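You operate a simulated robot arm through the tools that you are given. There is no shell and no other tool. Be economical: measure what you need, move in short steps, check, and stop when the job is done.

You are at the controls of a simulated two-armed robot. One attempt, no reset.

Task
Carry the wide orange tub to the bench; ladle the jug to 300 ML.
Fine: Both hands on the tub; ladle back where it stood, jug on the narrow shelf. Spill a teaspoon at most, drop nothing, leave nothing switched on. Set down upright: ladle with a red handle, clear measuring jug.

Only the result counts: the job must be done as asked and must still hold three seconds after the hand-in. Knocking over, shifting, dropping, spilling or breaking anything else fails it.

Robot
Two 7-joint arms with two-finger parallel grippers on one trunk, on a base that drives. Base frame: it is fixed to the floor where the robot stands at the start and does not move with it; the origin is under the middle of the robot, x ahead of it, y to its left, z up; the surface under the hand at the start is at about z = 0.55. Readings come in m, degrees, newtons and seconds.
The left shoulder is at the start at [0.06, 0.144, 0.926], the right one opposite. With the tool pointing down near the work surface each hand reaches from about 0.1 to 0.7 m from the robot's upright axis, wherever it stands, measured 20 degrees to its own side. Places, roughly: ladle with a red handle [0.5, 1.25, 0.75]; low bench top [0.6, 1.1, 0.7]; narrow shelf [0.7, 1.1, 1.2]. Payload 1.57 kg a hand.
The tool frame of a hand sits at the grasp point between the pads (the TCP): z along the fingers, y along the line on which they close. The tips reach 0.03 m beyond it. Largest opening 0.11 m; finger width 0.024, thickness 0.012; the body of the gripper, 0.048 by 0.112 m, starts 0.078 m behind the TCP.
Orientation is told as [roll, pitch, yaw] about the base's x, y, z axes, in that order, counted from this pose: with the fingers straight down and closing along the base's y, the tool's x points along the base's -x, its y along +y and its z along -z.

Tools
- The arms move only by the tool apply_moves. It takes "left_commands", "right_commands" or both (then of equal length, played together; a hand with none holds still); each is one flat list of numbers, 7 for each row, row after row: the shift along the tool's x, y, z in m, then the turn, a rotation vector about the tool's x, y, z in degrees, then the finger opening in m, from 0 to 0.11. In form: [x, y, z, rx, ry, rz, gripper, x, y, z, rx, ry, rz, gripper, ...]. A call has 1 to 8 rows; each row shifts and turns the commanded pose from where the row before left it, along the tool's axes as they then stand. A row lasts 0.2 s, in which the tool goes at most 0.05 m and 8.6 degrees; a call with a longer step from one row to the next is refused whole, and so is a gripper value outside its range. A pose out of reach is approached as far as the arm can. The call stops where the force on the tool passes 90 N (or 10 N more than at its start, if that is more) or the arm is blocked; 0.2 s more then pass. The fingers move at their own pace (about 0.045 m/s each) and stop on an object; they squeeze with about 39 N. The grip force told is the motor's: it shows also when the fingers shut on nothing. Time passes only in rows, and 0.2 s behind the last, so rows that do not move let the fingers close. It gives the time, the measured TCP pose, the force on the tool (base axes), the opening and the grip force at its end, in the units of the frame above (readings bear some noise), with the torque about the TCP (base axes, N m) and any sound that the robot's microphone picked up, and new pictures: "views" is both (left out), scene, wrist or none (wrist: the cameras of the hands that moved).
- Cameras (640 x 400 px; columns grow to the right, rows downward): "scene" is now at [0.0463, 0.0281, 1.5441]; the picture's right is [0.34, -0.94, 0.00], its down [-0.66, -0.24, -0.71] and it looks along [0.67, 0.24, -0.71] (base axes); focal length 241 px, centre (320, 200). "left" rides on the left gripper at [0.07, -0.016, -0.141] in its tool frame; the picture's right is [0.23, 0.97, 0.00], its down [-0.86, 0.20, -0.48] and it looks along [-0.47, 0.11, 0.88] (tool axes); focal length 222 px, centre (320, 200). "right" rides on the right gripper at [0.07, 0.016, -0.141] in its tool frame; the picture's right is [-0.23, 0.97, 0.00], its down [-0.86, -0.20, -0.48] and it looks along [-0.47, -0.11, 0.88] (tool axes); focal length 222 px, centre (320, 200). There is no depth. A picture from a camera that has moved, and an enlarged one, comes with that camera's place and axes in the base frame and with its lens.
- lift_body(by): slides the trunk up (or, below 0, down) by that many m; the arms and the scene camera ride with it, the base frame stays. It gives what a move gives, with no picture.
- roll_base(legs): drives the robot by 1 to 6 legs, each [ahead, left, turn to the left] in m, m and degrees, along the robot's own axes; the way and the turn of a leg run together, so that a leg with both is an arc; at most 1.5 m and 180 degrees a leg. The arms and the cameras ride along, it lands a little off, and it stops where it bumps. It gives what a move gives, and a new picture of the scene camera.
- turn_head(pan, tilt): turns the head with the scene camera to pan (to the left, within 86 degrees either way) and tilt (down, from -29 to 69), counted from straight ahead of the robot. It gives what a move gives, and a new picture of the scene camera.
- zoom(camera, box): a new picture of the part [left, top, right, bottom] of that camera's present view, enlarged. The clock stands still meanwhile.
- finish_job(): hands the job in; it is judged then, once.

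Work in short steps. Places have to be worked out from the pictures, the camera data and where the tool is seen: move nearer, look again, correct. Check each grasp and each placing, and mend what went wrong. You have 120 turns and 260 pictures in all, those below and enlarged ones among them. Open the grippers and draw the arms clear of the work before you hand the job in, unless the task says otherwise; then end with one line.

The tools are called after "Emit:" as a command line: name --argument value ..., lists and objects as JSON in quotes. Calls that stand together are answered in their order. apply_moves: Moves the arms, as the interface text tells. Its arguments: {"type":"object","properties":{"left_commands":{"type":"array","items":{"type":"number"}},"right_commands":{"type":"array","items":{"type":"number"}},"views":{"type":"string","enum":["both","scene","wrist","none"]}},"required":[]} The other tools are called the same way: lift_body (by) slides the trunk up or down; roll_base (legs) drives the base; turn_head (pan, tilt) turns the head that bears the scene camera; zoom (camera, box) takes an enlarged picture of a part of a camera's view; finish_job () hands the job in.

At the start:

```text
t: 0.0
left_position: [0.3051, 0.3463, 0.9987]
left_orientation: [0.0, 0.0, 0.0]
left_wrist_force: [0.6, 0.4, 0.2]
left_torque: [0.03, 0.0, -0.03]
left_opening: 0.11
left_gripper_force: 0.0
right_position: [0.3897, 0.0136, 1.0006]
right_orientation: [0.0, 0.1, 0.1]
right_wrist_force: [0.2, 0.5, -0.2]
right_torque: [0.02, -0.04, -0.02]
right_opening: 0.1098
right_gripper_force: 0.0
trunk travel left (down, up): [-0.525, 0.065]
robot x, y, heading: [0.0057, 0.0005, 0.1]
head pan, tilt: [19.9, 44.9]
```

scene: 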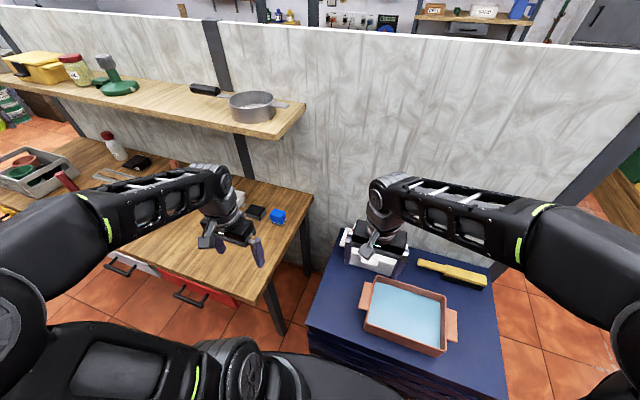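
right: 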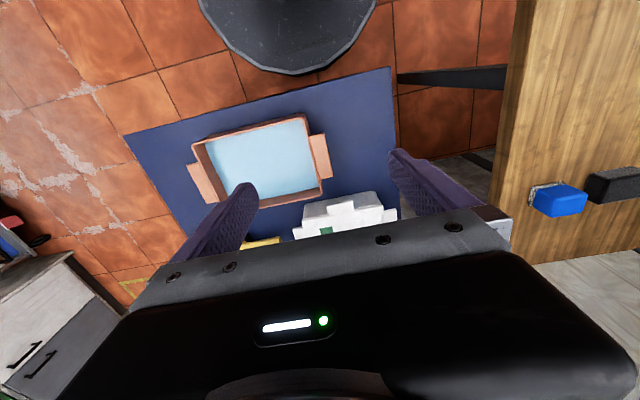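
left: 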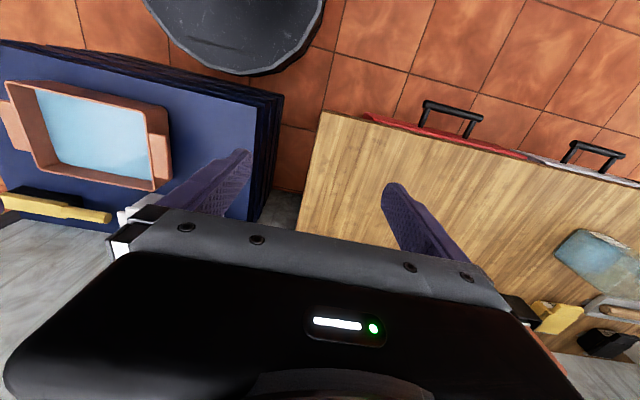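

The tub of water sits on the blue chest ahead, with the bench and shelf to the left. I'll look closer at the tub and then turn the head toward the bench.

Emit:
zoom --camera "scene" --box '[300, 200, 520, 400]'

Emit:
turn_head --pan 65 --tilt 35

```text
2.00 times, centred on (410, 300) of scene
camera zoom: at [0.0463, 0.0281, 1.5441], right [0.34, -0.94, 0.0], down [-0.66, -0.24, -0.71], along [0.67, 0.24, -0.71], focal length 483 px, centre (140, 0)
```

zoom: 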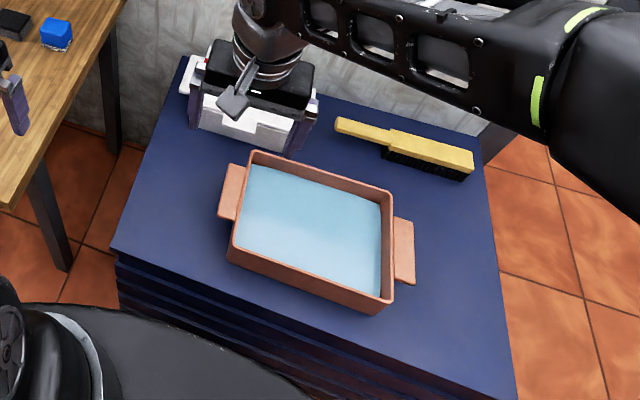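

```text
t: 1.1
left_position: [0.3049, 0.3459, 0.9987]
left_orientation: [0.0, 0.0, 0.0]
left_wrist_force: [-0.4, 0.0, -0.2]
left_torque: [0.01, -0.02, 0.01]
left_opening: 0.1101
left_gripper_force: 0.1
right_position: [0.3902, 0.0143, 0.9998]
right_orientation: [0.0, -0.1, 0.0]
right_wrist_force: [-0.3, 0.1, 0.2]
right_torque: [-0.02, -0.02, -0.01]
right_opening: 0.11
right_gripper_force: 0.0
trunk travel left (down, up): [-0.525, 0.065]
robot x, y, heading: [-0.0025, -0.0006, 0.1]
head pan, tilt: [65.0, 35.0]
camera scene: at [0.007, 0.0801, 1.5587], right [0.91, -0.42, 0.0], down [-0.24, -0.52, -0.82], along [0.35, 0.74, -0.57], focal length 241 px, centre (320, 200)
```

scene: 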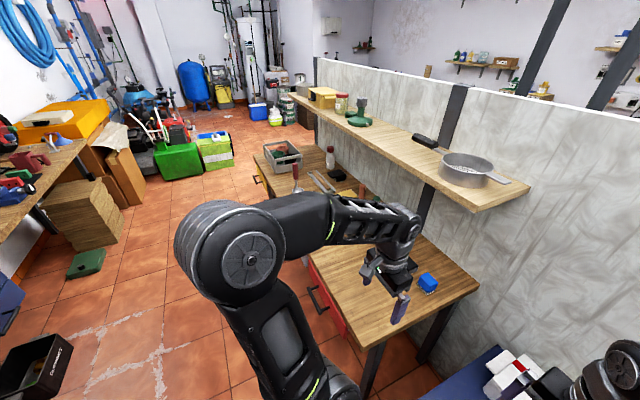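

I need a proper look at the bench. I'll back off a little, slide left in front of it, and look ahead.

Emit:
roll_base --legs '[[-0.25, 0, 0], [0, 1.0, 0]]'

Emit:
turn_head --pan 0 --tilt 40

```text
t: 7.7
left_position: [0.0433, 1.3502, 0.9997]
left_orientation: [0.1, 0.0, 0.8]
left_wrist_force: [0.2, -0.1, 0.2]
left_torque: [-0.04, 0.01, 0.02]
left_opening: 0.1102
left_gripper_force: 0.1
right_position: [0.1333, 1.0187, 0.9997]
right_orientation: [-0.1, -0.1, 0.8]
right_wrist_force: [0.1, -0.9, 0.1]
right_torque: [-0.04, -0.03, -0.02]
right_opening: 0.1101
right_gripper_force: 0.1
trunk travel left (down, up): [-0.525, 0.065]
robot x, y, heading: [-0.2532, 0.9997, 0.9]
head pan, tilt: [65.0, 35.0]
camera scene: at [-0.2504, 1.0803, 1.5587], right [0.91, -0.41, 0.0], down [-0.23, -0.52, -0.82], along [0.34, 0.75, -0.57], focal length 241 px, centre (320, 200)
```

scene: 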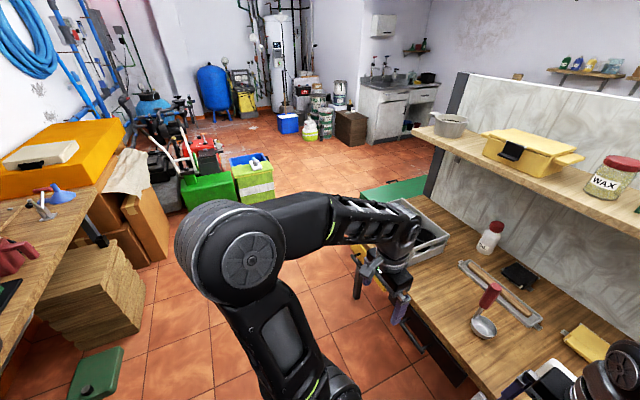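

```text
t: 9.1
left_position: [0.0436, 1.3502, 0.9998]
left_orientation: [0.0, 0.0, 0.8]
left_wrist_force: [0.5, -0.3, -0.5]
left_torque: [0.02, 0.05, 0.03]
left_opening: 0.1102
left_gripper_force: 0.0
right_position: [0.134, 1.0188, 1.0006]
right_orientation: [0.0, 0.1, 0.8]
right_wrist_force: [-0.9, 0.4, 0.2]
right_torque: [0.01, -0.01, 0.0]
right_opening: 0.1099
right_gripper_force: 0.0
trunk travel left (down, up): [-0.525, 0.065]
robot x, y, heading: [-0.2542, 1.0017, 0.9]
head pan, tilt: [0.0, 40.0]
camera scene: at [-0.2014, 1.0008, 1.5512], right [0.01, -1.0, 0.0], down [-0.64, -0.01, -0.77], along [0.77, 0.01, -0.64], focal length 241 px, centre (320, 200)
```

scene: 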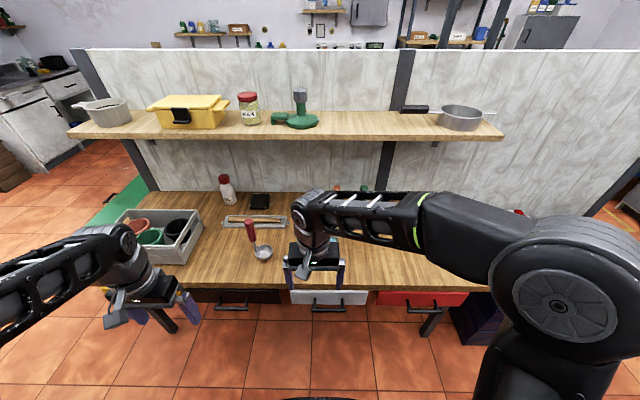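

The right hand blocks the bench view. I'll shift it right by about 0.3 m and take a fresh look.

Emit:
apply_moves --right_commands '[0, -0.05, 0, 0, 0, 0, 0.11, 0, -0.05, 0, 0, 0, 0, 0.11, 0, -0.05, 0, 0, 0, 0, 0.11, 0, -0.05, 0, 0, 0, 0, 0.11, 0, -0.05, 0, 0, 0, 0, 0.11, 0, -0.05, 0, 0, 0, 0, 0.11, 0, -0.05, 0, 0, 0, 0, 0.11]' --views "scene"

Emit:
zoom --camera "scene" --box '[90, 160, 290, 285]'

Emit:
zoom --camera "scene" --box '[270, 160, 470, 285]'

Emit:
zoom --camera "scene" --box '[60, 60, 520, 160]'

```text
t: 10.7
left_position: [0.0443, 1.3495, 1.0]
left_orientation: [0.0, 0.0, 0.8]
left_wrist_force: [0.4, -0.3, -0.1]
left_torque: [0.0, 0.02, 0.03]
left_opening: 0.1101
left_gripper_force: 0.0
right_position: [0.1356, 0.667, 0.9975]
right_orientation: [0.0, 0.0, 1.0]
right_wrist_force: [-0.2, 0.4, -0.3]
right_torque: [0.04, -0.02, 0.0]
right_opening: 0.1099
right_gripper_force: 0.1
trunk travel left (down, up): [-0.525, 0.065]
robot x, y, heading: [-0.2562, 0.9979, 0.7]
head pan, tilt: [0.0, 40.0]
camera scene: at [-0.2014, 0.9999, 1.5512], right [0.01, -1.0, 0.0], down [-0.64, -0.01, -0.77], along [0.77, 0.01, -0.64], focal length 241 px, centre (320, 200)
```

scene: 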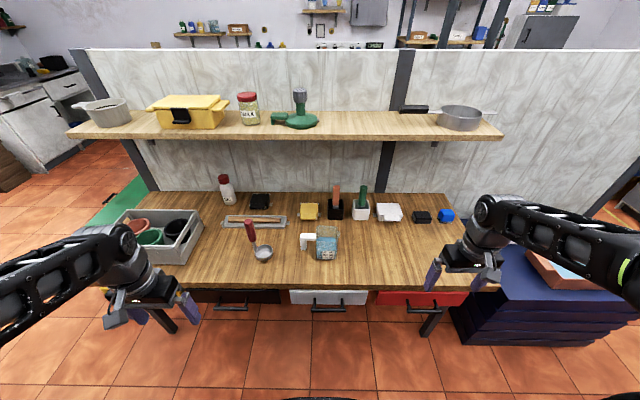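

```text
3.20 times, centred on (190, 222) of scene
camera zoom: at [-0.2014, 0.9999, 1.5512], right [0.01, -1.0, 0.0], down [-0.64, -0.01, -0.77], along [0.77, 0.01, -0.64], focal length 772 px, centre (736, 128)
```

zoom: 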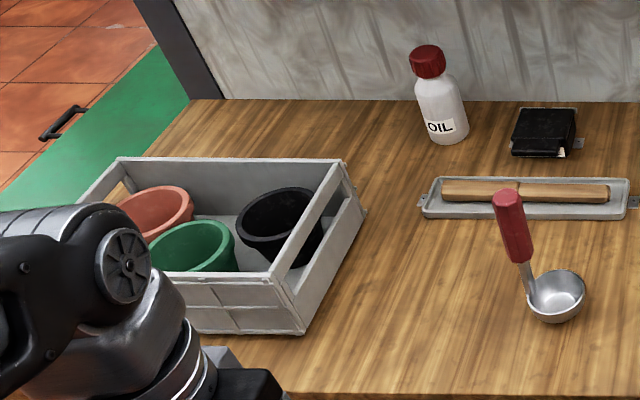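

```text
3.20 times, centred on (370, 222) of scene
camera zoom: at [-0.2014, 0.9999, 1.5512], right [0.01, -1.0, 0.0], down [-0.64, -0.01, -0.77], along [0.77, 0.01, -0.64], focal length 772 px, centre (160, 128)
```

zoom: 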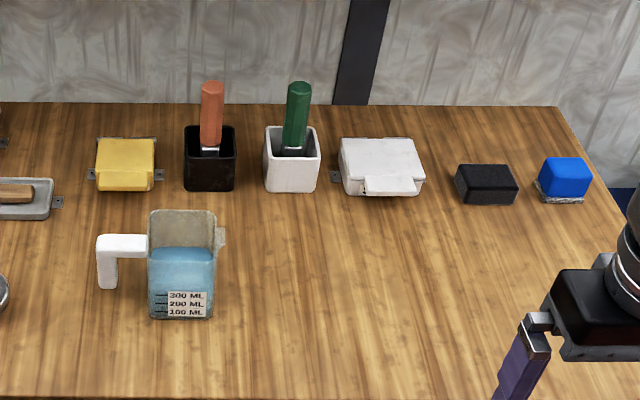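

```text
1.39 times, centred on (290, 110) of scene
camera zoom: at [-0.2014, 0.9999, 1.5512], right [0.01, -1.0, 0.0], down [-0.64, -0.01, -0.77], along [0.77, 0.01, -0.64], focal length 336 px, centre (362, 325)
```

zoom: 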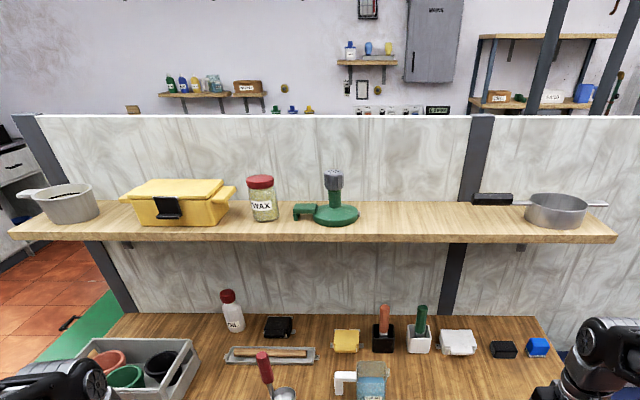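

The jug stands on the bench with marks at 100/200/300 and some blue water in it; the ladle stands upright on its bowl. I'll lower the trunk to see the jug level from nearer side-on.

Emit:
lift_body --by -0.4

Emit:
turn_head --pan 0 --tilt 25

Emit:
zoom --camera "scene" --box '[220, 160, 420, 285]'

```text
t: 14.5
left_position: [0.0426, 1.3504, 0.6005]
left_orientation: [0.0, 0.1, 0.8]
left_wrist_force: [0.4, 0.4, -0.2]
left_torque: [-0.01, 0.0, 0.01]
left_opening: 0.11
left_gripper_force: 0.0
right_position: [0.1346, 0.6685, 0.5969]
right_orientation: [0.1, 0.0, 0.9]
right_wrist_force: [-0.4, -0.1, -0.2]
right_torque: [0.01, 0.03, 0.0]
right_opening: 0.1098
right_gripper_force: 0.1
trunk travel left (down, up): [-0.125, 0.465]
robot x, y, heading: [-0.2557, 0.9996, 0.8]
head pan, tilt: [0.0, 40.0]
```

```text
t: 15.3
left_position: [0.0434, 1.3495, 0.6]
left_orientation: [0.0, -0.1, 0.8]
left_wrist_force: [-1.0, 0.3, 0.2]
left_torque: [0.0, 0.02, -0.01]
left_opening: 0.1098
left_gripper_force: 0.2
right_position: [0.1346, 0.6682, 0.5987]
right_orientation: [0.1, 0.0, 0.8]
right_wrist_force: [0.2, 0.4, -0.5]
right_torque: [0.02, -0.02, 0.0]
right_opening: 0.1099
right_gripper_force: 0.1
trunk travel left (down, up): [-0.125, 0.465]
robot x, y, heading: [-0.2567, 0.9983, 0.6]
head pan, tilt: [0.0, 25.0]
camera scene: at [-0.1944, 1.0008, 1.1745], right [0.01, -1.0, 0.0], down [-0.42, -0.01, -0.91], along [0.91, 0.01, -0.42], focal length 241 px, centre (320, 200)
```

scene: 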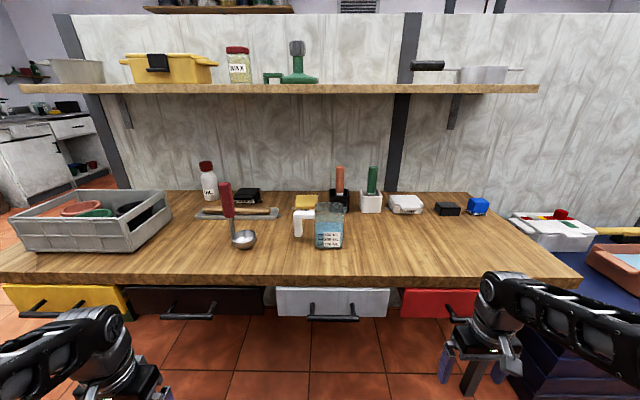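

```text
3.20 times, centred on (320, 222) of scene
camera zoom: at [-0.1944, 1.0008, 1.1745], right [0.01, -1.0, 0.0], down [-0.42, -0.01, -0.91], along [0.91, 0.01, -0.42], focal length 772 px, centre (320, 128)
```

zoom: 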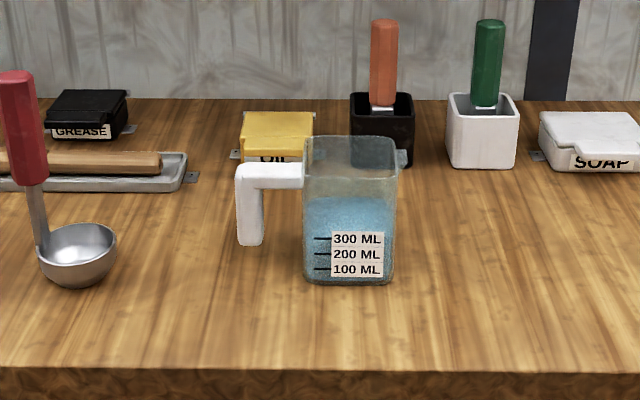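

Let me enlarge the jug strongly to judge the front waterline against the marks.

Emit:
zoom --camera "scene" --box '[308, 200, 348, 252]'

Emit:
zoom --camera "scene" --box '[210, 170, 310, 255]'

```text
7.69 times, centred on (328, 226) of scene
camera zoom: at [-0.1944, 1.0008, 1.1745], right [0.01, -1.0, 0.0], down [-0.42, -0.01, -0.91], along [0.91, 0.01, -0.42], focal length 1856 px, centre (258, 0)
```

zoom: 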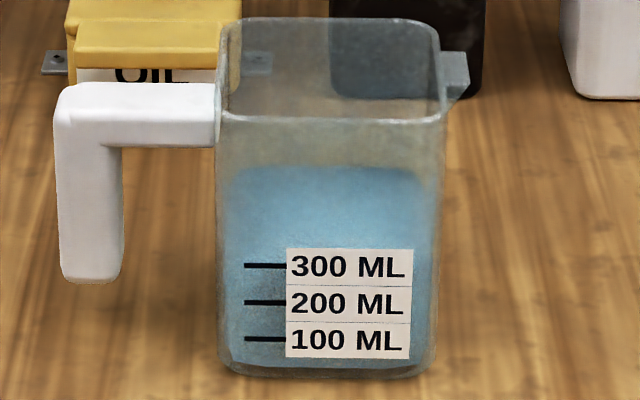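

```text
4.71 times, centred on (260, 212) of scene
camera zoom: at [-0.1944, 1.0008, 1.1745], right [0.01, -1.0, 0.0], down [-0.42, -0.01, -0.91], along [0.91, 0.01, -0.42], focal length 1135 px, centre (602, 141)
```

zoom: 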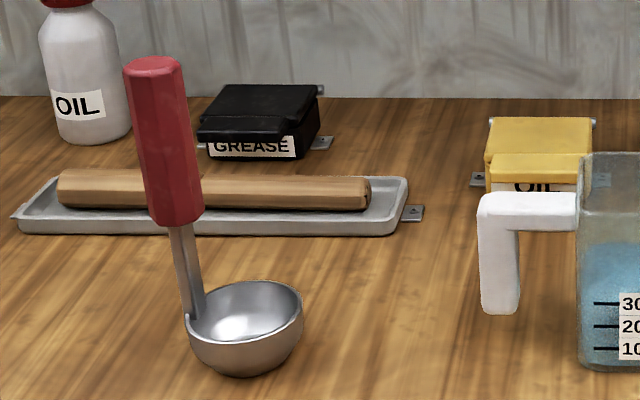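

The water surface looks near the marks, so an exact reading needs an eye-level wrist view later. First I'll inspect the tub's lugs from this low viewpoint.

Emit:
turn_head --pan -50 --tilt 25

Emit:
zoom --camera "scene" --box '[220, 140, 420, 265]'

```text
t: 16.5
left_position: [0.0437, 1.3502, 0.6003]
left_orientation: [0.0, 0.0, 0.7]
left_wrist_force: [-0.2, 0.1, 0.2]
left_torque: [0.0, -0.05, 0.0]
left_opening: 0.1102
left_gripper_force: 0.1
right_position: [0.1351, 0.6689, 0.5969]
right_orientation: [-0.1, 0.0, 0.9]
right_wrist_force: [-0.7, 1.1, 0.0]
right_torque: [-0.01, 0.02, -0.01]
right_opening: 0.11
right_gripper_force: 0.1
trunk travel left (down, up): [-0.125, 0.465]
robot x, y, heading: [-0.2552, 0.999, 0.7]
head pan, tilt: [-50.0, 25.0]
camera scene: at [-0.2262, 0.9298, 1.1745], right [-0.76, -0.65, 0.0], down [-0.28, 0.32, -0.91], along [0.59, -0.69, -0.42], focal length 241 px, centre (320, 200)
```

scene: 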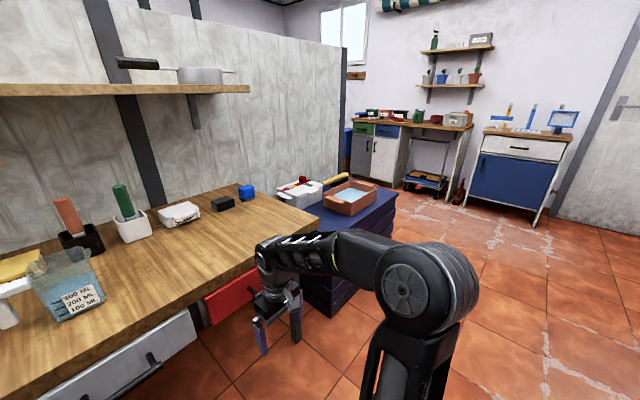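

```text
3.20 times, centred on (320, 202) of scene
camera zoom: at [-0.2262, 0.9298, 1.1745], right [-0.76, -0.65, 0.0], down [-0.28, 0.32, -0.91], along [0.59, -0.69, -0.42], focal length 772 px, centre (320, 192)
```

zoom: 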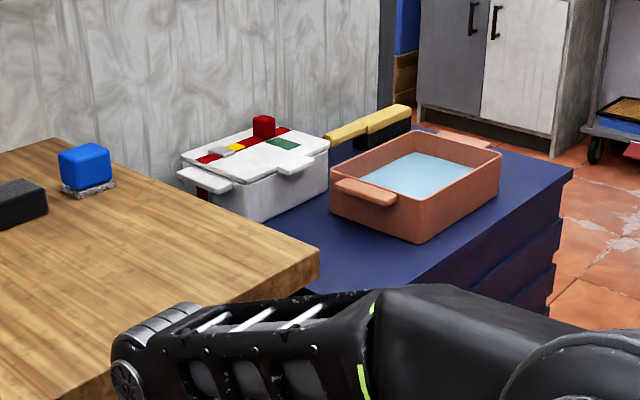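

The lugs are flat plates near the rim, so I'll pinch each vertically with the fingers pointing forward. I slide right to face the tub first.

Emit:
roll_base --legs '[[0, -1.16, -0.7]]'

Emit:
apply_moves --left_commands '[0, -0.02, 0, -4.949, -4.949, 4.949, 0.11, 0, -0.02, 0, -4.949, -4.949, 4.949, 0.11, 0, 0, 0, -4.949, -4.949, 4.949, 0.11, 0, 0, 0, -4.949, -4.949, 4.949, 0.11, 0, 0, 0, -4.949, -4.949, 4.949, 0.11, 0, 0, 0, -4.949, -4.949, 4.949, 0.11, 0, 0, 0, -4.949, -4.949, 4.949, 0.11]' --right_commands '[0, 0.02, 0, 4.949, -4.949, -4.949, 0.11, 0, 0.02, 0, 4.949, -4.949, -4.949, 0.11, 0, 0, 0, 4.949, -4.949, -4.949, 0.11, 0, 0, 0, 4.949, -4.949, -4.949, 0.11, 0, 0, 0, 4.949, -4.949, -4.949, 0.11, 0, 0, 0, 4.949, -4.949, -4.949, 0.11, 0, 0, 0, 4.949, -4.949, -4.949, 0.11]' --views "none"

```text
t: 22.3
left_position: [0.0585, 0.2055, 0.5994]
left_orientation: [0.0, 0.0, 0.6]
left_wrist_force: [-0.6, -0.3, 0.2]
left_torque: [0.03, 0.0, 0.01]
left_opening: 0.1098
left_gripper_force: 0.1
right_position: [0.1487, -0.4767, 0.5977]
right_orientation: [0.0, 0.0, 0.6]
right_wrist_force: [-0.1, 0.1, 0.0]
right_torque: [0.0, 0.0, 0.0]
right_opening: 0.1101
right_gripper_force: 0.2
trunk travel left (down, up): [-0.125, 0.465]
robot x, y, heading: [-0.2432, -0.1447, 0.7]
head pan, tilt: [-50.0, 25.0]
camera scene: at [-0.2119, -0.2138, 1.1745], right [-0.76, -0.65, 0.0], down [-0.28, 0.32, -0.91], along [0.59, -0.69, -0.42], focal length 241 px, centre (320, 200)
```

scene: 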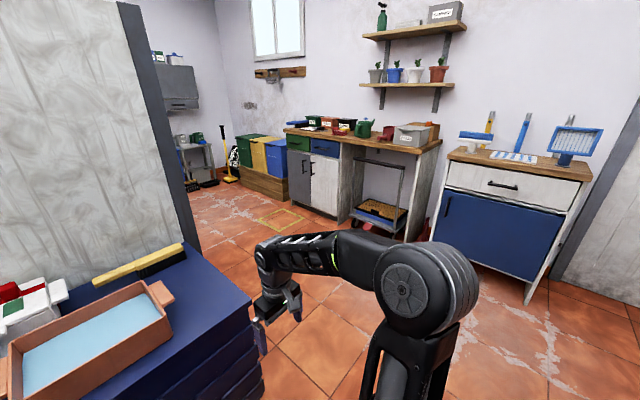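

```text
t: 23.9
left_position: [0.1555, 0.1942, 0.6873]
left_orientation: [45.0, -19.4, -44.4]
left_wrist_force: [0.1, -0.3, -0.1]
left_torque: [0.02, -0.02, 0.0]
left_opening: 0.1099
left_gripper_force: 0.0
left hand out of reach, approached as far as the arm can: row 3, 4, 5, 6, 7
right_position: [0.209, -0.4424, 0.6297]
right_orientation: [-44.9, -19.4, 45.7]
right_wrist_force: [0.7, -0.6, 0.2]
right_torque: [0.03, -0.02, 0.0]
right_opening: 0.1099
right_gripper_force: 0.1
right hand out of reach, approached as far as the arm can: row 5, 6, 7
trunk travel left (down, up): [-0.125, 0.465]
robot x, y, heading: [-0.243, -0.147, 0.8]
head pan, tilt: [-50.0, 25.0]
```

Both hands need to go further forward to complete the turn; I move them ahead along base x and keep rotating.

Emit:
apply_moves --left_commands '[-0.0333, 0.0167, 0.0333, 0, 0, 0, 0.06, -0.0333, 0.0167, 0.0333, 0, 0, 0, 0.06, -0.0333, 0.0167, 0.0333, 0, 0, 0, 0.06, 0, 0, 0, -4.949, -4.949, 4.949, 0.06, 0, 0, 0, -4.949, -4.949, 4.949, 0.06, 0, 0, 0, -4.949, -4.949, 4.949, 0.06, 0, 0, 0, -4.949, -4.949, 4.949, 0.06, 0, 0, 0, -4.949, -4.949, 4.949, 0.06]' --right_commands '[-0.02, -0.01, 0.02, 0, 0, 0, 0.06, -0.02, -0.01, 0.02, 0, 0, 0, 0.06, 0, 0, 0, 0, 0, 0, 0.06, 0, 0, 0, 4.949, -4.949, -4.949, 0.06, 0, 0, 0, 4.949, -4.949, -4.949, 0.06, 0, 0, 0, 4.949, -4.949, -4.949, 0.06, 0, 0, 0, 4.949, -4.949, -4.949, 0.06, 0, 0, 0, 4.949, -4.949, -4.949, 0.06]' --views "none"

Emit:
apply_moves --left_commands '[0, 0, 0, -4.949, -4.949, 4.949, 0.06, 0, 0, 0, -4.949, -4.949, 4.949, 0.06]' --right_commands '[0, 0, 0, 4.949, -4.949, -4.949, 0.06, 0, 0, 0, 4.949, -4.949, -4.949, 0.06]' --views "none"

Emit:
turn_head --pan 0 --tilt 35

```text
t: 25.7
left_position: [0.2974, 0.2146, 0.7358]
left_orientation: [80.0, -10.0, -73.2]
left_wrist_force: [-0.3, 0.1, 0.3]
left_torque: [-0.01, -0.03, 0.03]
left_opening: 0.06
left_gripper_force: 0.1
left hand out of reach, approached as far as the arm can: row 8
right_position: [0.2895, -0.4467, 0.6337]
right_orientation: [-69.9, -14.2, 70.5]
right_wrist_force: [0.2, -0.3, -0.2]
right_torque: [-0.01, -0.03, 0.03]
right_opening: 0.0599
right_gripper_force: 0.1
right hand out of reach, approached as far as the arm can: row 6, 7, 8
trunk travel left (down, up): [-0.125, 0.465]
robot x, y, heading: [-0.2429, -0.1481, 0.6]
head pan, tilt: [-50.0, 25.0]
```

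```text
t: 26.3
left_position: [0.2958, 0.2138, 0.7349]
left_orientation: [85.5, -5.8, -78.7]
left_wrist_force: [0.3, -1.3, -0.6]
left_torque: [0.05, -0.01, 0.05]
left_opening: 0.06
left_gripper_force: 0.0
left hand out of reach, approached as far as the arm can: row 1
right_position: [0.2905, -0.4463, 0.6332]
right_orientation: [-69.7, -14.2, 70.5]
right_wrist_force: [0.1, -0.3, -0.1]
right_torque: [-0.02, 0.0, 0.03]
right_opening: 0.0601
right_gripper_force: 0.1
right hand out of reach, approached as far as the arm can: row 1, 2
trunk travel left (down, up): [-0.125, 0.465]
robot x, y, heading: [-0.2412, -0.1474, 0.7]
head pan, tilt: [-50.0, 25.0]
```

```text
t: 27.5
left_position: [0.2946, 0.2156, 0.7342]
left_orientation: [85.5, -5.9, -78.5]
left_wrist_force: [-0.1, -0.2, -0.2]
left_torque: [0.03, -0.03, 0.0]
left_opening: 0.0602
left_gripper_force: 0.0
right_position: [0.2899, -0.446, 0.6343]
right_orientation: [-69.8, -14.2, 70.5]
right_wrist_force: [0.6, -0.7, -0.2]
right_torque: [-0.01, -0.03, -0.03]
right_opening: 0.0601
right_gripper_force: 0.0
trunk travel left (down, up): [-0.125, 0.465]
robot x, y, heading: [-0.2424, -0.1443, 0.5]
head pan, tilt: [0.0, 35.0]
camera scene: at [-0.1839, -0.143, 1.1588], right [0.01, -1.0, 0.0], down [-0.57, -0.01, -0.82], along [0.82, 0.01, -0.57], focal length 241 px, centre (320, 200)
```

scene: 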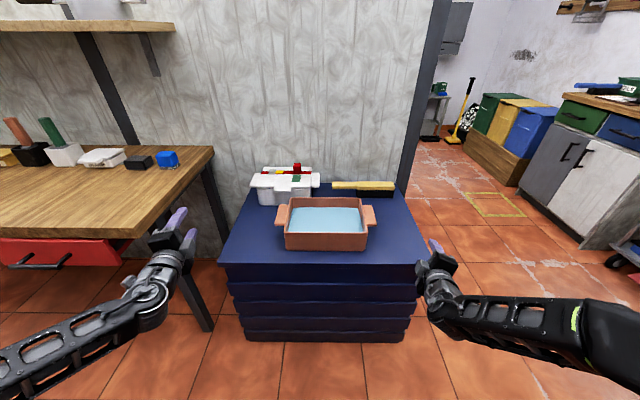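

The hands reach forward best at ~0.55 m ahead. I'll enlarge the tub from this straight-on view to fix lug positions.

Emit:
zoom --camera "scene" --box '[240, 160, 420, 272]'

Emit:
zoom --camera "scene" --box '[130, 190, 210, 300]'

```text
3.56 times, centred on (330, 216) of scene
camera zoom: at [-0.1839, -0.143, 1.1588], right [0.01, -1.0, 0.0], down [-0.57, -0.01, -0.82], along [0.82, 0.01, -0.57], focal length 858 px, centre (284, 143)
```

zoom: 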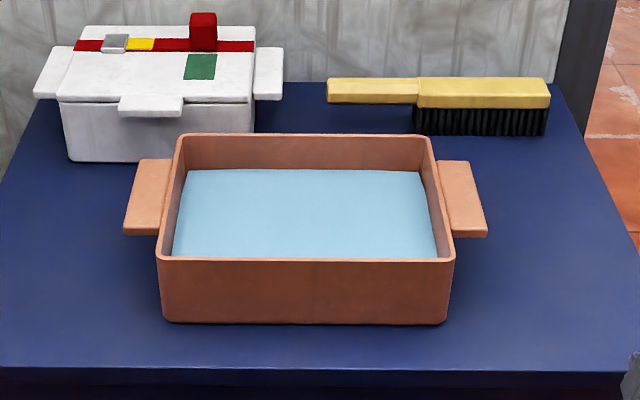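

```text
3.64 times, centred on (170, 245) of scene
camera zoom: at [-0.1839, -0.143, 1.1588], right [0.01, -1.0, 0.0], down [-0.57, -0.01, -0.82], along [0.82, 0.01, -0.57], focal length 877 px, centre (866, 36)
```

zoom: 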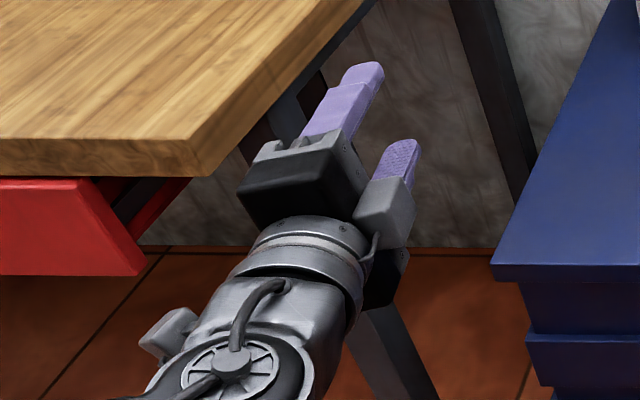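

Worked out: rim z≈0.63, lugs around (0.4875, 0.00) and (0.4875, −0.31), z≈0.617. I'll bring both hands in front of their lugs and finish the orientation.

Emit:
apply_moves --left_commands '[-0.0386, -0.024, 0.0018, 0, 0, 0, 0.06, -0.0386, -0.024, 0.0018, 0, 0, 0, 0.06, -0.0386, -0.024, 0.0018, 0, 0, 0, 0.06, -0.0386, -0.024, 0.0018, 0, 0, 0, 0.06, -0.0386, -0.024, 0.0018, 0, 0, 0, 0.06, 0, 0, 0, -1.95, -5.75, 3.15, 0.06, 0, 0, 0, -1.95, -5.75, 3.15, 0.06]' --right_commands '[-0.045, 0.0102, 0.0051, 0, 0, 0, 0.06, -0.045, 0.0102, 0.0051, 0, 0, 0, 0.06, -0.045, 0.0102, 0.0051, 0, 0, 0, 0.06, 0, 0, 0, 4.4, -4.9, -4.35, 0.06, 0, 0, 0, 4.4, -4.9, -4.35, 0.06, 0, 0, 0, 4.4, -4.9, -4.35, 0.06, 0, 0, 0, 4.4, -4.9, -4.35, 0.06]' --views "scene"

```text
t: 29.1
left_position: [0.3084, 0.1532, 0.7063]
left_orientation: [90.1, 0.1, -90.8]
left_wrist_force: [0.2, 0.0, 0.2]
left_torque: [0.01, 0.0, -0.01]
left_opening: 0.0601
left_gripper_force: 0.1
left hand out of reach, approached as far as the arm can: row 2, 3, 4, 5
right_position: [0.3393, -0.2986, 0.6656]
right_orientation: [-85.7, -4.4, 87.1]
right_wrist_force: [0.0, 0.0, -0.2]
right_torque: [0.0, 0.01, 0.02]
right_opening: 0.0599
right_gripper_force: 0.0
right hand out of reach, approached as far as the arm can: row 6, 7
trunk travel left (down, up): [-0.125, 0.465]
robot x, y, heading: [-0.2423, -0.147, 0.5]
head pan, tilt: [0.0, 35.0]
camera scene: at [-0.1839, -0.1431, 1.1588], right [0.01, -1.0, 0.0], down [-0.57, -0.01, -0.82], along [0.82, 0.01, -0.57], focal length 241 px, centre (320, 200)
```

scene: 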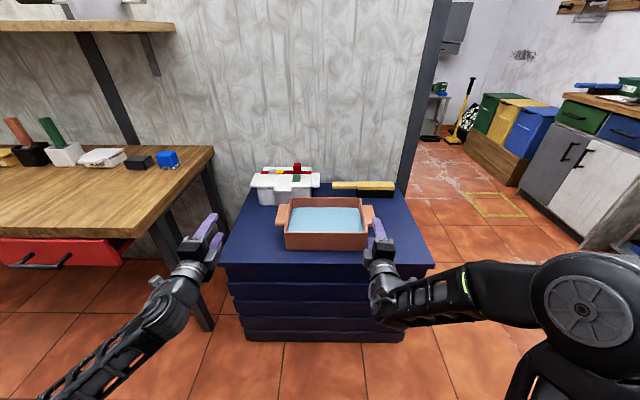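

The arms want more forward distance. I advance both hands to x≈0.385 (tips short of the lugs), level with them.

Emit:
apply_moves --left_commands '[-0.0375, 0, 0.0193, 0, 0, 0, 0.06, -0.0375, 0, 0.0193, 0, 0, 0, 0.06, -0.0375, 0, 0.0193, 0, 0, 0, 0.06, -0.0375, 0, 0.0193, 0, 0, 0, 0.06, 0, -0.045, 0, 0, 0, 0, 0.06, 0, -0.044, 0, 0, 0, 0, 0.06]' --right_commands '[0.0164, 0, 0.045, 0, 0, 0, 0.06, 0, 0, 0, 4.1, -2.9, -4.6, 0.06, 0, 0, 0, 0, 0, 0, 0.06, 0, 0, 0, 0, 0, 0, 0.06, 0, 0.0243, 0, 0, 0, 0, 0.06, 0, 0.0243, 0, 0, 0, 0, 0.06]' --views "none"

```text
t: 30.5
left_position: [0.3664, 0.0409, 0.7518]
left_orientation: [89.5, 0.1, -91.1]
left_wrist_force: [0.2, -0.9, 0.7]
left_torque: [-0.01, -0.04, 0.04]
left_opening: 0.0598
left_gripper_force: 0.0
left hand out of reach, approached as far as the arm can: row 1, 2, 3, 4, 5, 6
right_position: [0.3661, -0.2844, 0.636]
right_orientation: [-87.6, -2.2, 88.1]
right_wrist_force: [-1.4, -0.8, 0.0]
right_torque: [0.0, -0.01, 0.02]
right_opening: 0.0602
right_gripper_force: 0.1
right hand out of reach, approached as far as the arm can: row 1, 2, 5
trunk travel left (down, up): [-0.125, 0.465]
robot x, y, heading: [-0.2428, -0.1442, 0.7]
head pan, tilt: [0.0, 35.0]
```

The left arm hits a joint limit. I'll raise the trunk 0.2 m so the hands work lower relative to the shoulders, and retry.

Emit:
lift_body --by 0.2

Emit:
apply_moves --left_commands '[0, -0.05, 0, 0, 0, 0, 0.06, 0, -0.05, 0, 0, 0, 0, 0.06, -0.0, -0.05, 0, 0, 0, 0, 0.06, -0.02, 0, 0, 0, 0, 0, 0.06, -0.018, 0, 0, 0, 0, 0, 0.06]' --right_commands '[0.01, 0.05, 0, 0, 0, 0, 0.06, 0.01, 0.05, 0, 0, 0, 0, 0.06, 0.01, 0.05, 0, 0, 0, 0, 0.06, 0, 0, 0.01, 0, 0, 0, 0.06, 0, 0, 0, 0, 0, 0, 0.06]' --views "scene"

```text
t: 32.6
left_position: [0.3659, 0.0405, 0.9507]
left_orientation: [89.6, 0.0, -90.9]
left_wrist_force: [-0.8, 0.3, -0.6]
left_torque: [0.0, -0.02, -0.03]
left_opening: 0.06
left_gripper_force: 0.1
right_position: [0.3662, -0.2826, 0.8367]
right_orientation: [-87.7, -2.2, 88.0]
right_wrist_force: [0.5, 0.1, -0.6]
right_torque: [0.04, 0.01, 0.0]
right_opening: 0.06
right_gripper_force: 0.0
trunk travel left (down, up): [-0.325, 0.265]
robot x, y, heading: [-0.2429, -0.1438, 0.6]
head pan, tilt: [0.0, 35.0]
```

```text
refused: row 1 steps farther than a row can; nothing moved
```

Emit:
apply_moves --left_commands '[0, -0.045, 0, 0, 0, 0, 0.06, 0, -0.045, 0, 0, 0, 0, 0.06, -0.0, -0.045, 0, 0, 0, 0, 0.06, -0.02, -0.03, 0, 0, 0, 0, 0.06, -0.018, 0, 0, 0, 0, 0, 0.06]' --right_commands '[0.01, 0.045, 0, 0, 0, 0, 0.06, 0.01, 0.045, 0, 0, 0, 0, 0.06, 0.01, 0.045, 0, 0, 0, 0, 0.06, 0, 0.02, 0.01, 0, 0, 0, 0.06, 0, 0, 0, 0, 0, 0, 0.06]' --views "scene"

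```text
t: 33.8
left_position: [0.3664, 0.0228, 0.9501]
left_orientation: [89.5, 0.0, -91.1]
left_wrist_force: [-0.1, 0.8, 0.4]
left_torque: [0.02, -0.01, -0.02]
left_opening: 0.0602
left_gripper_force: 0.0
left hand out of reach, approached as far as the arm can: row 1, 2, 3, 4
right_position: [0.3694, -0.3093, 0.68]
right_orientation: [-87.7, -2.3, 88.1]
right_wrist_force: [-0.2, 0.4, -0.6]
right_torque: [0.02, 0.0, -0.02]
right_opening: 0.0602
right_gripper_force: 0.1
trunk travel left (down, up): [-0.325, 0.265]
robot x, y, heading: [-0.2399, -0.143, 0.5]
head pan, tilt: [0.0, 35.0]
camera scene: at [-0.1837, -0.143, 1.3587], right [0.01, -1.0, 0.0], down [-0.57, -0.01, -0.82], along [0.82, 0.01, -0.57], focal length 241 px, centre (320, 200)
```

scene: 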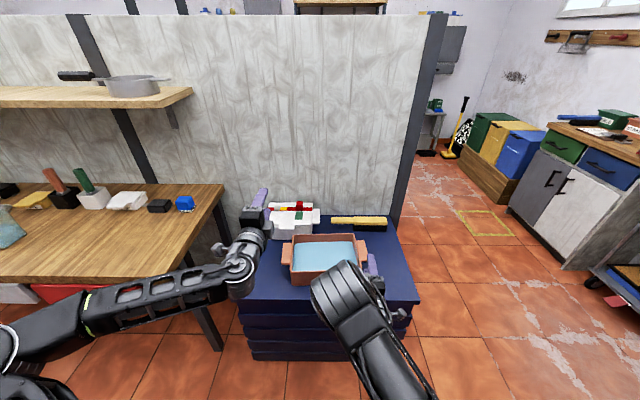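

The right arm is fine now; the left is on a bad branch. I'll unwind the left hand to pointing down, out to its side, then turn it again from there.

Emit:
apply_moves --left_commands '[0.045, 0, 0, 0, 0, 0, 0.06, 0.045, 0, 0, 0, 0, 0, 0.06, 0, 0, 0, 4.949, 4.949, -4.949, 0.06, 0, 0, 0, 4.949, 4.949, -4.949, 0.06, 0, 0, 0, 4.949, 4.949, -4.949, 0.06, 0, 0, 0, 4.949, 4.949, -4.949, 0.06, 0, 0, 0, 4.949, 4.949, -4.949, 0.06, 0, 0, 0, 4.949, 4.949, -4.949, 0.06]' --views "none"

Emit:
apply_moves --left_commands '[0, 0, 0, 4.949, 4.949, -4.949, 0.06, 0, 0, 0, 4.949, 4.949, -4.949, 0.06, 0, 0, 0, 4.949, 4.949, -4.949, 0.06, 0, 0, 0, 4.949, 4.949, -4.949, 0.06, 0, 0, 0, 4.949, 4.949, -4.949, 0.06, 0, 0, 0, 4.949, 4.949, -4.949, 0.06, 0, 0, 0, 4.949, 4.949, -4.949, 0.06, 0, 0, 0, 4.949, 4.949, -4.949, 0.06]' --views "scene"

```text
t: 35.6
left_position: [0.367, 0.1126, 0.9507]
left_orientation: [52.0, -18.8, -53.2]
left_wrist_force: [-0.5, 0.0, -0.4]
left_torque: [0.01, -0.01, -0.03]
left_opening: 0.0601
left_gripper_force: 0.0
right_position: [0.3696, -0.3088, 0.6795]
right_orientation: [-87.7, -2.2, 88.0]
right_wrist_force: [0.3, -0.1, 0.8]
right_torque: [0.01, -0.02, 0.0]
right_opening: 0.0599
right_gripper_force: 0.1
trunk travel left (down, up): [-0.325, 0.265]
robot x, y, heading: [-0.2438, -0.1438, 0.4]
head pan, tilt: [0.0, 35.0]
```

```text
t: 37.4
left_position: [0.2302, 0.1699, 0.8723]
left_orientation: [-0.2, -0.2, -0.8]
left_wrist_force: [0.4, 0.2, 0.0]
left_torque: [0.03, 0.01, 0.02]
left_opening: 0.0599
left_gripper_force: 0.1
left hand out of reach, approached as far as the arm can: row 2, 3, 4, 5, 6, 7, 8
right_position: [0.3699, -0.3085, 0.6798]
right_orientation: [-87.7, -2.2, 88.1]
right_wrist_force: [0.8, -0.1, 0.1]
right_torque: [-0.04, -0.01, -0.02]
right_opening: 0.06
right_gripper_force: 0.0
trunk travel left (down, up): [-0.325, 0.265]
robot x, y, heading: [-0.2416, -0.1431, 0.6]
head pan, tilt: [0.0, 35.0]
camera scene: at [-0.1837, -0.1429, 1.3588], right [0.01, -1.0, 0.0], down [-0.57, -0.01, -0.82], along [0.82, 0.01, -0.57], focal length 241 px, centre (320, 200)
```

scene: 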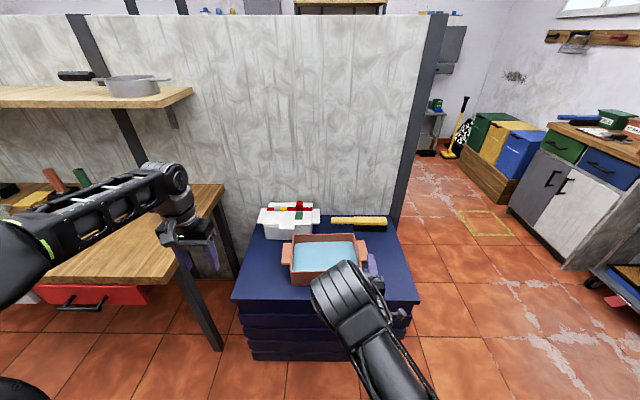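

Left hand now points down again. I'll bring it lower, farther in, and then rotate forward.

Emit:
apply_moves --left_commands '[-0.0225, -0.025, 0.025, 0, 0, 0, 0.06, -0.0225, -0.025, 0.025, 0, 0, 0, 0.06, -0.0225, -0.025, 0.025, 0, 0, 0, 0.06, -0.0225, -0.025, 0.025, 0, 0, 0, 0.06, 0, 0, 0, -4.949, -4.949, 4.949, 0.06, 0, 0, 0, -4.949, -4.949, 4.949, 0.06, 0, 0, 0, -4.949, -4.949, 4.949, 0.06, 0, 0, 0, -4.949, -4.949, 4.949, 0.06]' --views "none"

Emit:
apply_moves --left_commands '[0, 0, 0, -4.949, -4.949, 4.949, 0.06, 0, 0, 0, -4.949, -4.949, 4.949, 0.06, 0, 0, 0, -4.949, -4.949, 4.949, 0.06, 0, 0, 0, -4.949, -4.949, 4.949, 0.06, 0, 0, 0, -4.949, -4.949, 4.949, 0.06, 0, 0, 0, -4.949, -4.949, 4.949, 0.06, 0, 0, 0, -4.949, -4.949, 4.949, 0.06, 0, 0, 0, -4.949, -4.949, 4.949, 0.06]' --views "scene"

```text
t: 39.2
left_position: [0.2636, 0.093, 0.7534]
left_orientation: [23.4, -15.2, -24.5]
left_wrist_force: [0.7, -0.5, 0.2]
left_torque: [0.01, -0.03, 0.01]
left_opening: 0.0601
left_gripper_force: 0.0
left hand out of reach, approached as far as the arm can: row 1, 2, 3, 4
right_position: [0.3693, -0.31, 0.68]
right_orientation: [-87.6, -2.3, 88.0]
right_wrist_force: [-0.3, -0.6, 0.8]
right_torque: [0.03, 0.02, -0.01]
right_opening: 0.0601
right_gripper_force: 0.0
trunk travel left (down, up): [-0.325, 0.265]
robot x, y, heading: [-0.2397, -0.1478, 0.8]
head pan, tilt: [0.0, 35.0]
```

```text
t: 41.0
left_position: [0.2887, 0.0914, 0.7496]
left_orientation: [70.6, -13.4, -71.9]
left_wrist_force: [0.3, 0.0, -1.1]
left_torque: [0.01, 0.02, 0.0]
left_opening: 0.0603
left_gripper_force: 0.1
left hand out of reach, approached as far as the arm can: row 5, 6, 7, 8
right_position: [0.3679, -0.309, 0.6805]
right_orientation: [-87.7, -2.2, 88.1]
right_wrist_force: [0.0, 0.5, 1.2]
right_torque: [0.0, 0.03, 0.0]
right_opening: 0.06
right_gripper_force: 0.1
trunk travel left (down, up): [-0.325, 0.265]
robot x, y, heading: [-0.2418, -0.1404, 0.6]
head pan, tilt: [0.0, 35.0]
camera scene: at [-0.1837, -0.1428, 1.3588], right [0.01, -1.0, 0.0], down [-0.57, -0.01, -0.82], along [0.82, 0.01, -0.57], focal length 241 px, centre (320, 200)
```

scene: 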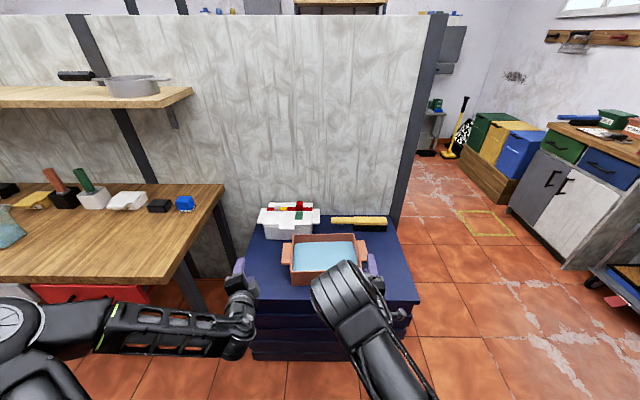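

Left is close to the mirror pose; I push it forward and inward while completing the turn.

Emit:
apply_moves --left_commands '[-0.0303, -0.0109, 0.0219, 0, 0, 0, 0.06, -0.0303, -0.0109, 0.0219, 0, 0, 0, 0.06, -0.0303, -0.0109, 0.0219, 0, 0, 0, 0.06, 0, 0, 0, -4.28, -4.53, 4.05, 0.06, 0, 0, 0, -4.28, -4.53, 4.05, 0.06, 0, 0, 0, -4.28, -4.53, 4.05, 0.06, 0, 0, 0, -4.28, -4.53, 4.05, 0.06]' --views "none"

```text
t: 42.6
left_position: [0.3506, 0.0394, 0.8195]
left_orientation: [79.4, -7.6, -81.8]
left_wrist_force: [0.1, 0.4, -0.1]
left_torque: [-0.04, -0.02, -0.04]
left_opening: 0.06
left_gripper_force: 0.0
left hand out of reach, approached as far as the arm can: row 2, 3, 4, 5, 6, 7
right_position: [0.3696, -0.3099, 0.6786]
right_orientation: [-87.8, -2.2, 88.0]
right_wrist_force: [0.0, -0.1, 0.1]
right_torque: [-0.01, 0.0, 0.03]
right_opening: 0.0602
right_gripper_force: 0.2
trunk travel left (down, up): [-0.325, 0.265]
robot x, y, heading: [-0.2382, -0.1462, 0.5]
head pan, tilt: [0.0, 35.0]
```

I'll mimic what worked on the right: settle the orientation here, then press downward along base z.

Emit:
apply_moves --left_commands '[-0.03, 0, 0.02, 0, 0, 0, 0.06, 0, 0, 0, -5, -4.1, 4.15, 0.06, 0, 0, 0, -5, -4.1, 4.15, 0.06, 0, -0.045, 0, 0, 0, 0, 0.06, 0, -0.045, 0, 0, 0, 0, 0.06, 0, -0.045, 0, 0, 0, 0, 0.06]' --views "scene"

```text
t: 44.0
left_position: [0.315, 0.0041, 0.8402]
left_orientation: [82.2, -4.0, -85.7]
left_wrist_force: [0.6, 0.2, 0.3]
left_torque: [0.01, -0.01, -0.01]
left_opening: 0.0599
left_gripper_force: 0.1
left hand out of reach, approached as far as the arm can: row 1, 2, 3, 4, 5, 6
right_position: [0.3697, -0.3098, 0.6791]
right_orientation: [-87.6, -2.2, 88.1]
right_wrist_force: [0.9, 0.3, 0.0]
right_torque: [-0.01, 0.03, -0.03]
right_opening: 0.0598
right_gripper_force: 0.0
trunk travel left (down, up): [-0.325, 0.265]
robot x, y, heading: [-0.2377, -0.1432, 0.6]
head pan, tilt: [0.0, 35.0]
camera scene: at [-0.1835, -0.1427, 1.3587], right [0.01, -1.0, 0.0], down [-0.57, -0.01, -0.82], along [0.82, 0.01, -0.57], focal length 241 px, centre (320, 200)
```

scene: 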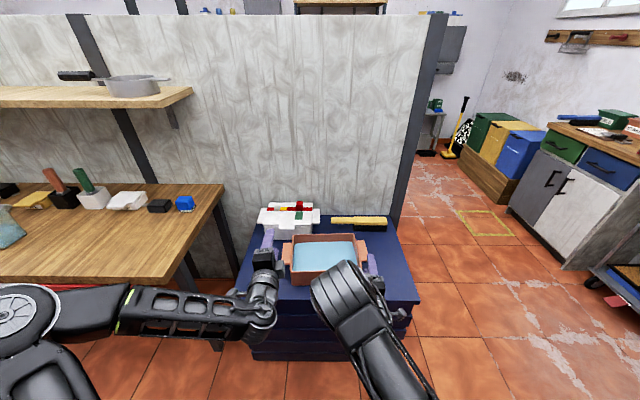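

The left elbow is stuck low. I'll raise the trunk another 0.2 m (hands then work well below the shoulders, as when pointing down), unwind the left hand and re-approach.

Emit:
lift_body --by 0.2

Emit:
apply_moves --left_commands '[0.045, 0, 0, 0, 0, 0, 0.06, 0.045, 0, 0, 0, 0, 0, 0.06, 0, 0, 0, 4.949, 4.949, -4.949, 0.06, 0, 0, 0, 4.949, 4.949, -4.949, 0.06, 0, 0, 0, 4.949, 4.949, -4.949, 0.06, 0, 0, 0, 4.949, 4.949, -4.949, 0.06, 0, 0, 0, 4.949, 4.949, -4.949, 0.06, 0, 0, 0, 4.949, 4.949, -4.949, 0.06]' --views "none"

Emit:
apply_moves --left_commands '[0, 0, 0, 4.949, 4.949, -4.949, 0.06, 0, 0, 0, 4.949, 4.949, -4.949, 0.06, 0, 0, 0, 4.949, 4.949, -4.949, 0.06, 0, 0, 0, 4.949, 4.949, -4.949, 0.06, 0, 0, 0, 4.949, 4.949, -4.949, 0.06, 0, 0, 0, 4.949, 4.949, -4.949, 0.06, 0, 0, 0, 4.949, 4.949, -4.949, 0.06]' --views "scene"

```text
t: 46.2
left_position: [0.3149, 0.0039, 1.0423]
left_orientation: [82.2, -3.9, -85.6]
left_wrist_force: [-0.1, -0.2, 0.7]
left_torque: [-0.03, 0.0, 0.04]
left_opening: 0.0597
left_gripper_force: 0.1
right_position: [0.3695, -0.3096, 0.8806]
right_orientation: [-87.7, -2.1, 88.0]
right_wrist_force: [0.8, 0.4, -0.8]
right_torque: [0.01, 0.0, 0.0]
right_opening: 0.0601
right_gripper_force: 0.0
trunk travel left (down, up): [-0.525, 0.065]
robot x, y, heading: [-0.2419, -0.1432, 0.9]
head pan, tilt: [0.0, 35.0]
```

```text
t: 48.0
left_position: [0.3028, 0.0557, 1.0552]
left_orientation: [43.0, -17.5, -45.4]
left_wrist_force: [-0.6, -0.6, 0.1]
left_torque: [0.04, 0.01, -0.01]
left_opening: 0.0597
left_gripper_force: 0.1
left hand out of reach, approached as far as the arm can: row 1, 2, 7, 8
right_position: [0.3682, -0.3092, 0.8807]
right_orientation: [-87.6, -2.2, 88.1]
right_wrist_force: [0.7, -0.2, -0.5]
right_torque: [-0.01, -0.02, 0.02]
right_opening: 0.0599
right_gripper_force: 0.1
trunk travel left (down, up): [-0.525, 0.065]
robot x, y, heading: [-0.2435, -0.142, 0.6]
head pan, tilt: [0.0, 35.0]
```

```text
t: 49.6
left_position: [0.2246, 0.1131, 1.0332]
left_orientation: [0.1, 2.5, -0.9]
left_wrist_force: [0.0, 0.0, -0.1]
left_torque: [0.0, 0.02, 0.01]
left_opening: 0.0601
left_gripper_force: 0.0
left hand out of reach, approached as far as the arm can: row 1, 2, 3, 4, 5, 6, 7
right_position: [0.37, -0.3091, 0.8804]
right_orientation: [-87.6, -2.2, 88.0]
right_wrist_force: [0.0, 0.1, 0.0]
right_torque: [0.0, -0.03, -0.01]
right_opening: 0.0602
right_gripper_force: 0.1
trunk travel left (down, up): [-0.525, 0.065]
robot x, y, heading: [-0.2393, -0.1434, 0.7]
head pan, tilt: [0.0, 35.0]
camera scene: at [-0.1838, -0.1427, 1.5588], right [0.01, -1.0, 0.0], down [-0.57, -0.01, -0.82], along [0.82, 0.01, -0.57], focal length 241 px, centre (320, 200)
```

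scene: 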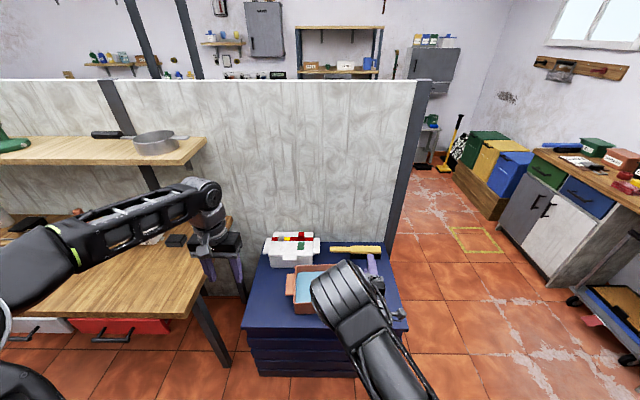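

Now lower the left hand (pointing down) to z≈0.76, where it has full reach.

Emit:
apply_moves --left_commands '[0, 0, 0.045, 0, -2.5, 0, 0.06, 0, 0, 0.045, 0, 0, 0, 0.06, 0, 0, 0.045, 0, 0, 0, 0.06, 0, 0, 0.045, 0, 0, 0, 0.06, -0.02, -0.02, 0.04, 0, 0, 0, 0.06, -0.02, -0.02, 0.04, 0, 0, 0, 0.06, -0.04, -0.02, 0.01, 0, 0, 0, 0.06]' --views "none"

Emit:
apply_moves --left_commands '[0, 0, 0, 0, -8.5, 0, 0.06, 0, 0, 0, 0, -8.5, 0, 0.06, 0, 0, 0, 0, -8.5, 0, 0.06, 0, 0, 0, 0, -8.5, 0, 0.06, 0, 0, 0, 0, -8.5, 0, 0.06, 0, 0, 0, 0, -8.5, 0, 0.06]' --views "scene"

```text
t: 51.2
left_position: [0.2864, 0.0641, 0.7593]
left_orientation: [0.4, -0.1, -0.9]
left_wrist_force: [-0.3, -0.3, -0.3]
left_torque: [-0.01, -0.03, -0.02]
left_opening: 0.0601
left_gripper_force: 0.0
left hand out of reach, approached as far as the arm can: row 7
right_position: [0.3694, -0.3086, 0.8797]
right_orientation: [-87.7, -2.2, 88.0]
right_wrist_force: [0.3, -0.2, 0.0]
right_torque: [0.0, 0.02, 0.01]
right_opening: 0.0601
right_gripper_force: 0.1
trunk travel left (down, up): [-0.525, 0.065]
robot x, y, heading: [-0.2428, -0.1398, 0.6]
head pan, tilt: [0.0, 35.0]
```

```text
t: 52.6
left_position: [0.2856, 0.0654, 0.759]
left_orientation: [0.5, -47.9, -1.4]
left_wrist_force: [0.0, -0.8, -1.0]
left_torque: [0.01, 0.03, -0.01]
left_opening: 0.0599
left_gripper_force: 0.1
left hand out of reach, approached as far as the arm can: row 6
right_position: [0.3686, -0.3099, 0.8795]
right_orientation: [-87.7, -2.2, 88.1]
right_wrist_force: [0.0, 0.0, 0.5]
right_torque: [0.01, 0.01, 0.01]
right_opening: 0.0602
right_gripper_force: 0.0
trunk travel left (down, up): [-0.525, 0.065]
robot x, y, heading: [-0.2428, -0.1457, 0.4]
head pan, tilt: [0.0, 35.0]
camera scene: at [-0.1835, -0.1432, 1.5588], right [0.01, -1.0, 0.0], down [-0.57, -0.01, -0.82], along [0.82, 0.01, -0.57], focal length 241 px, centre (320, 200)
```

scene: 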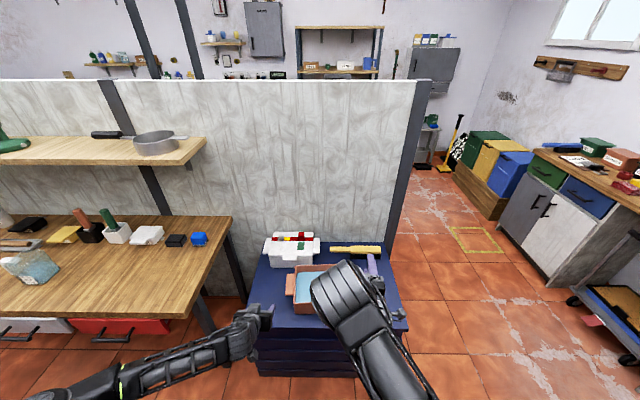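

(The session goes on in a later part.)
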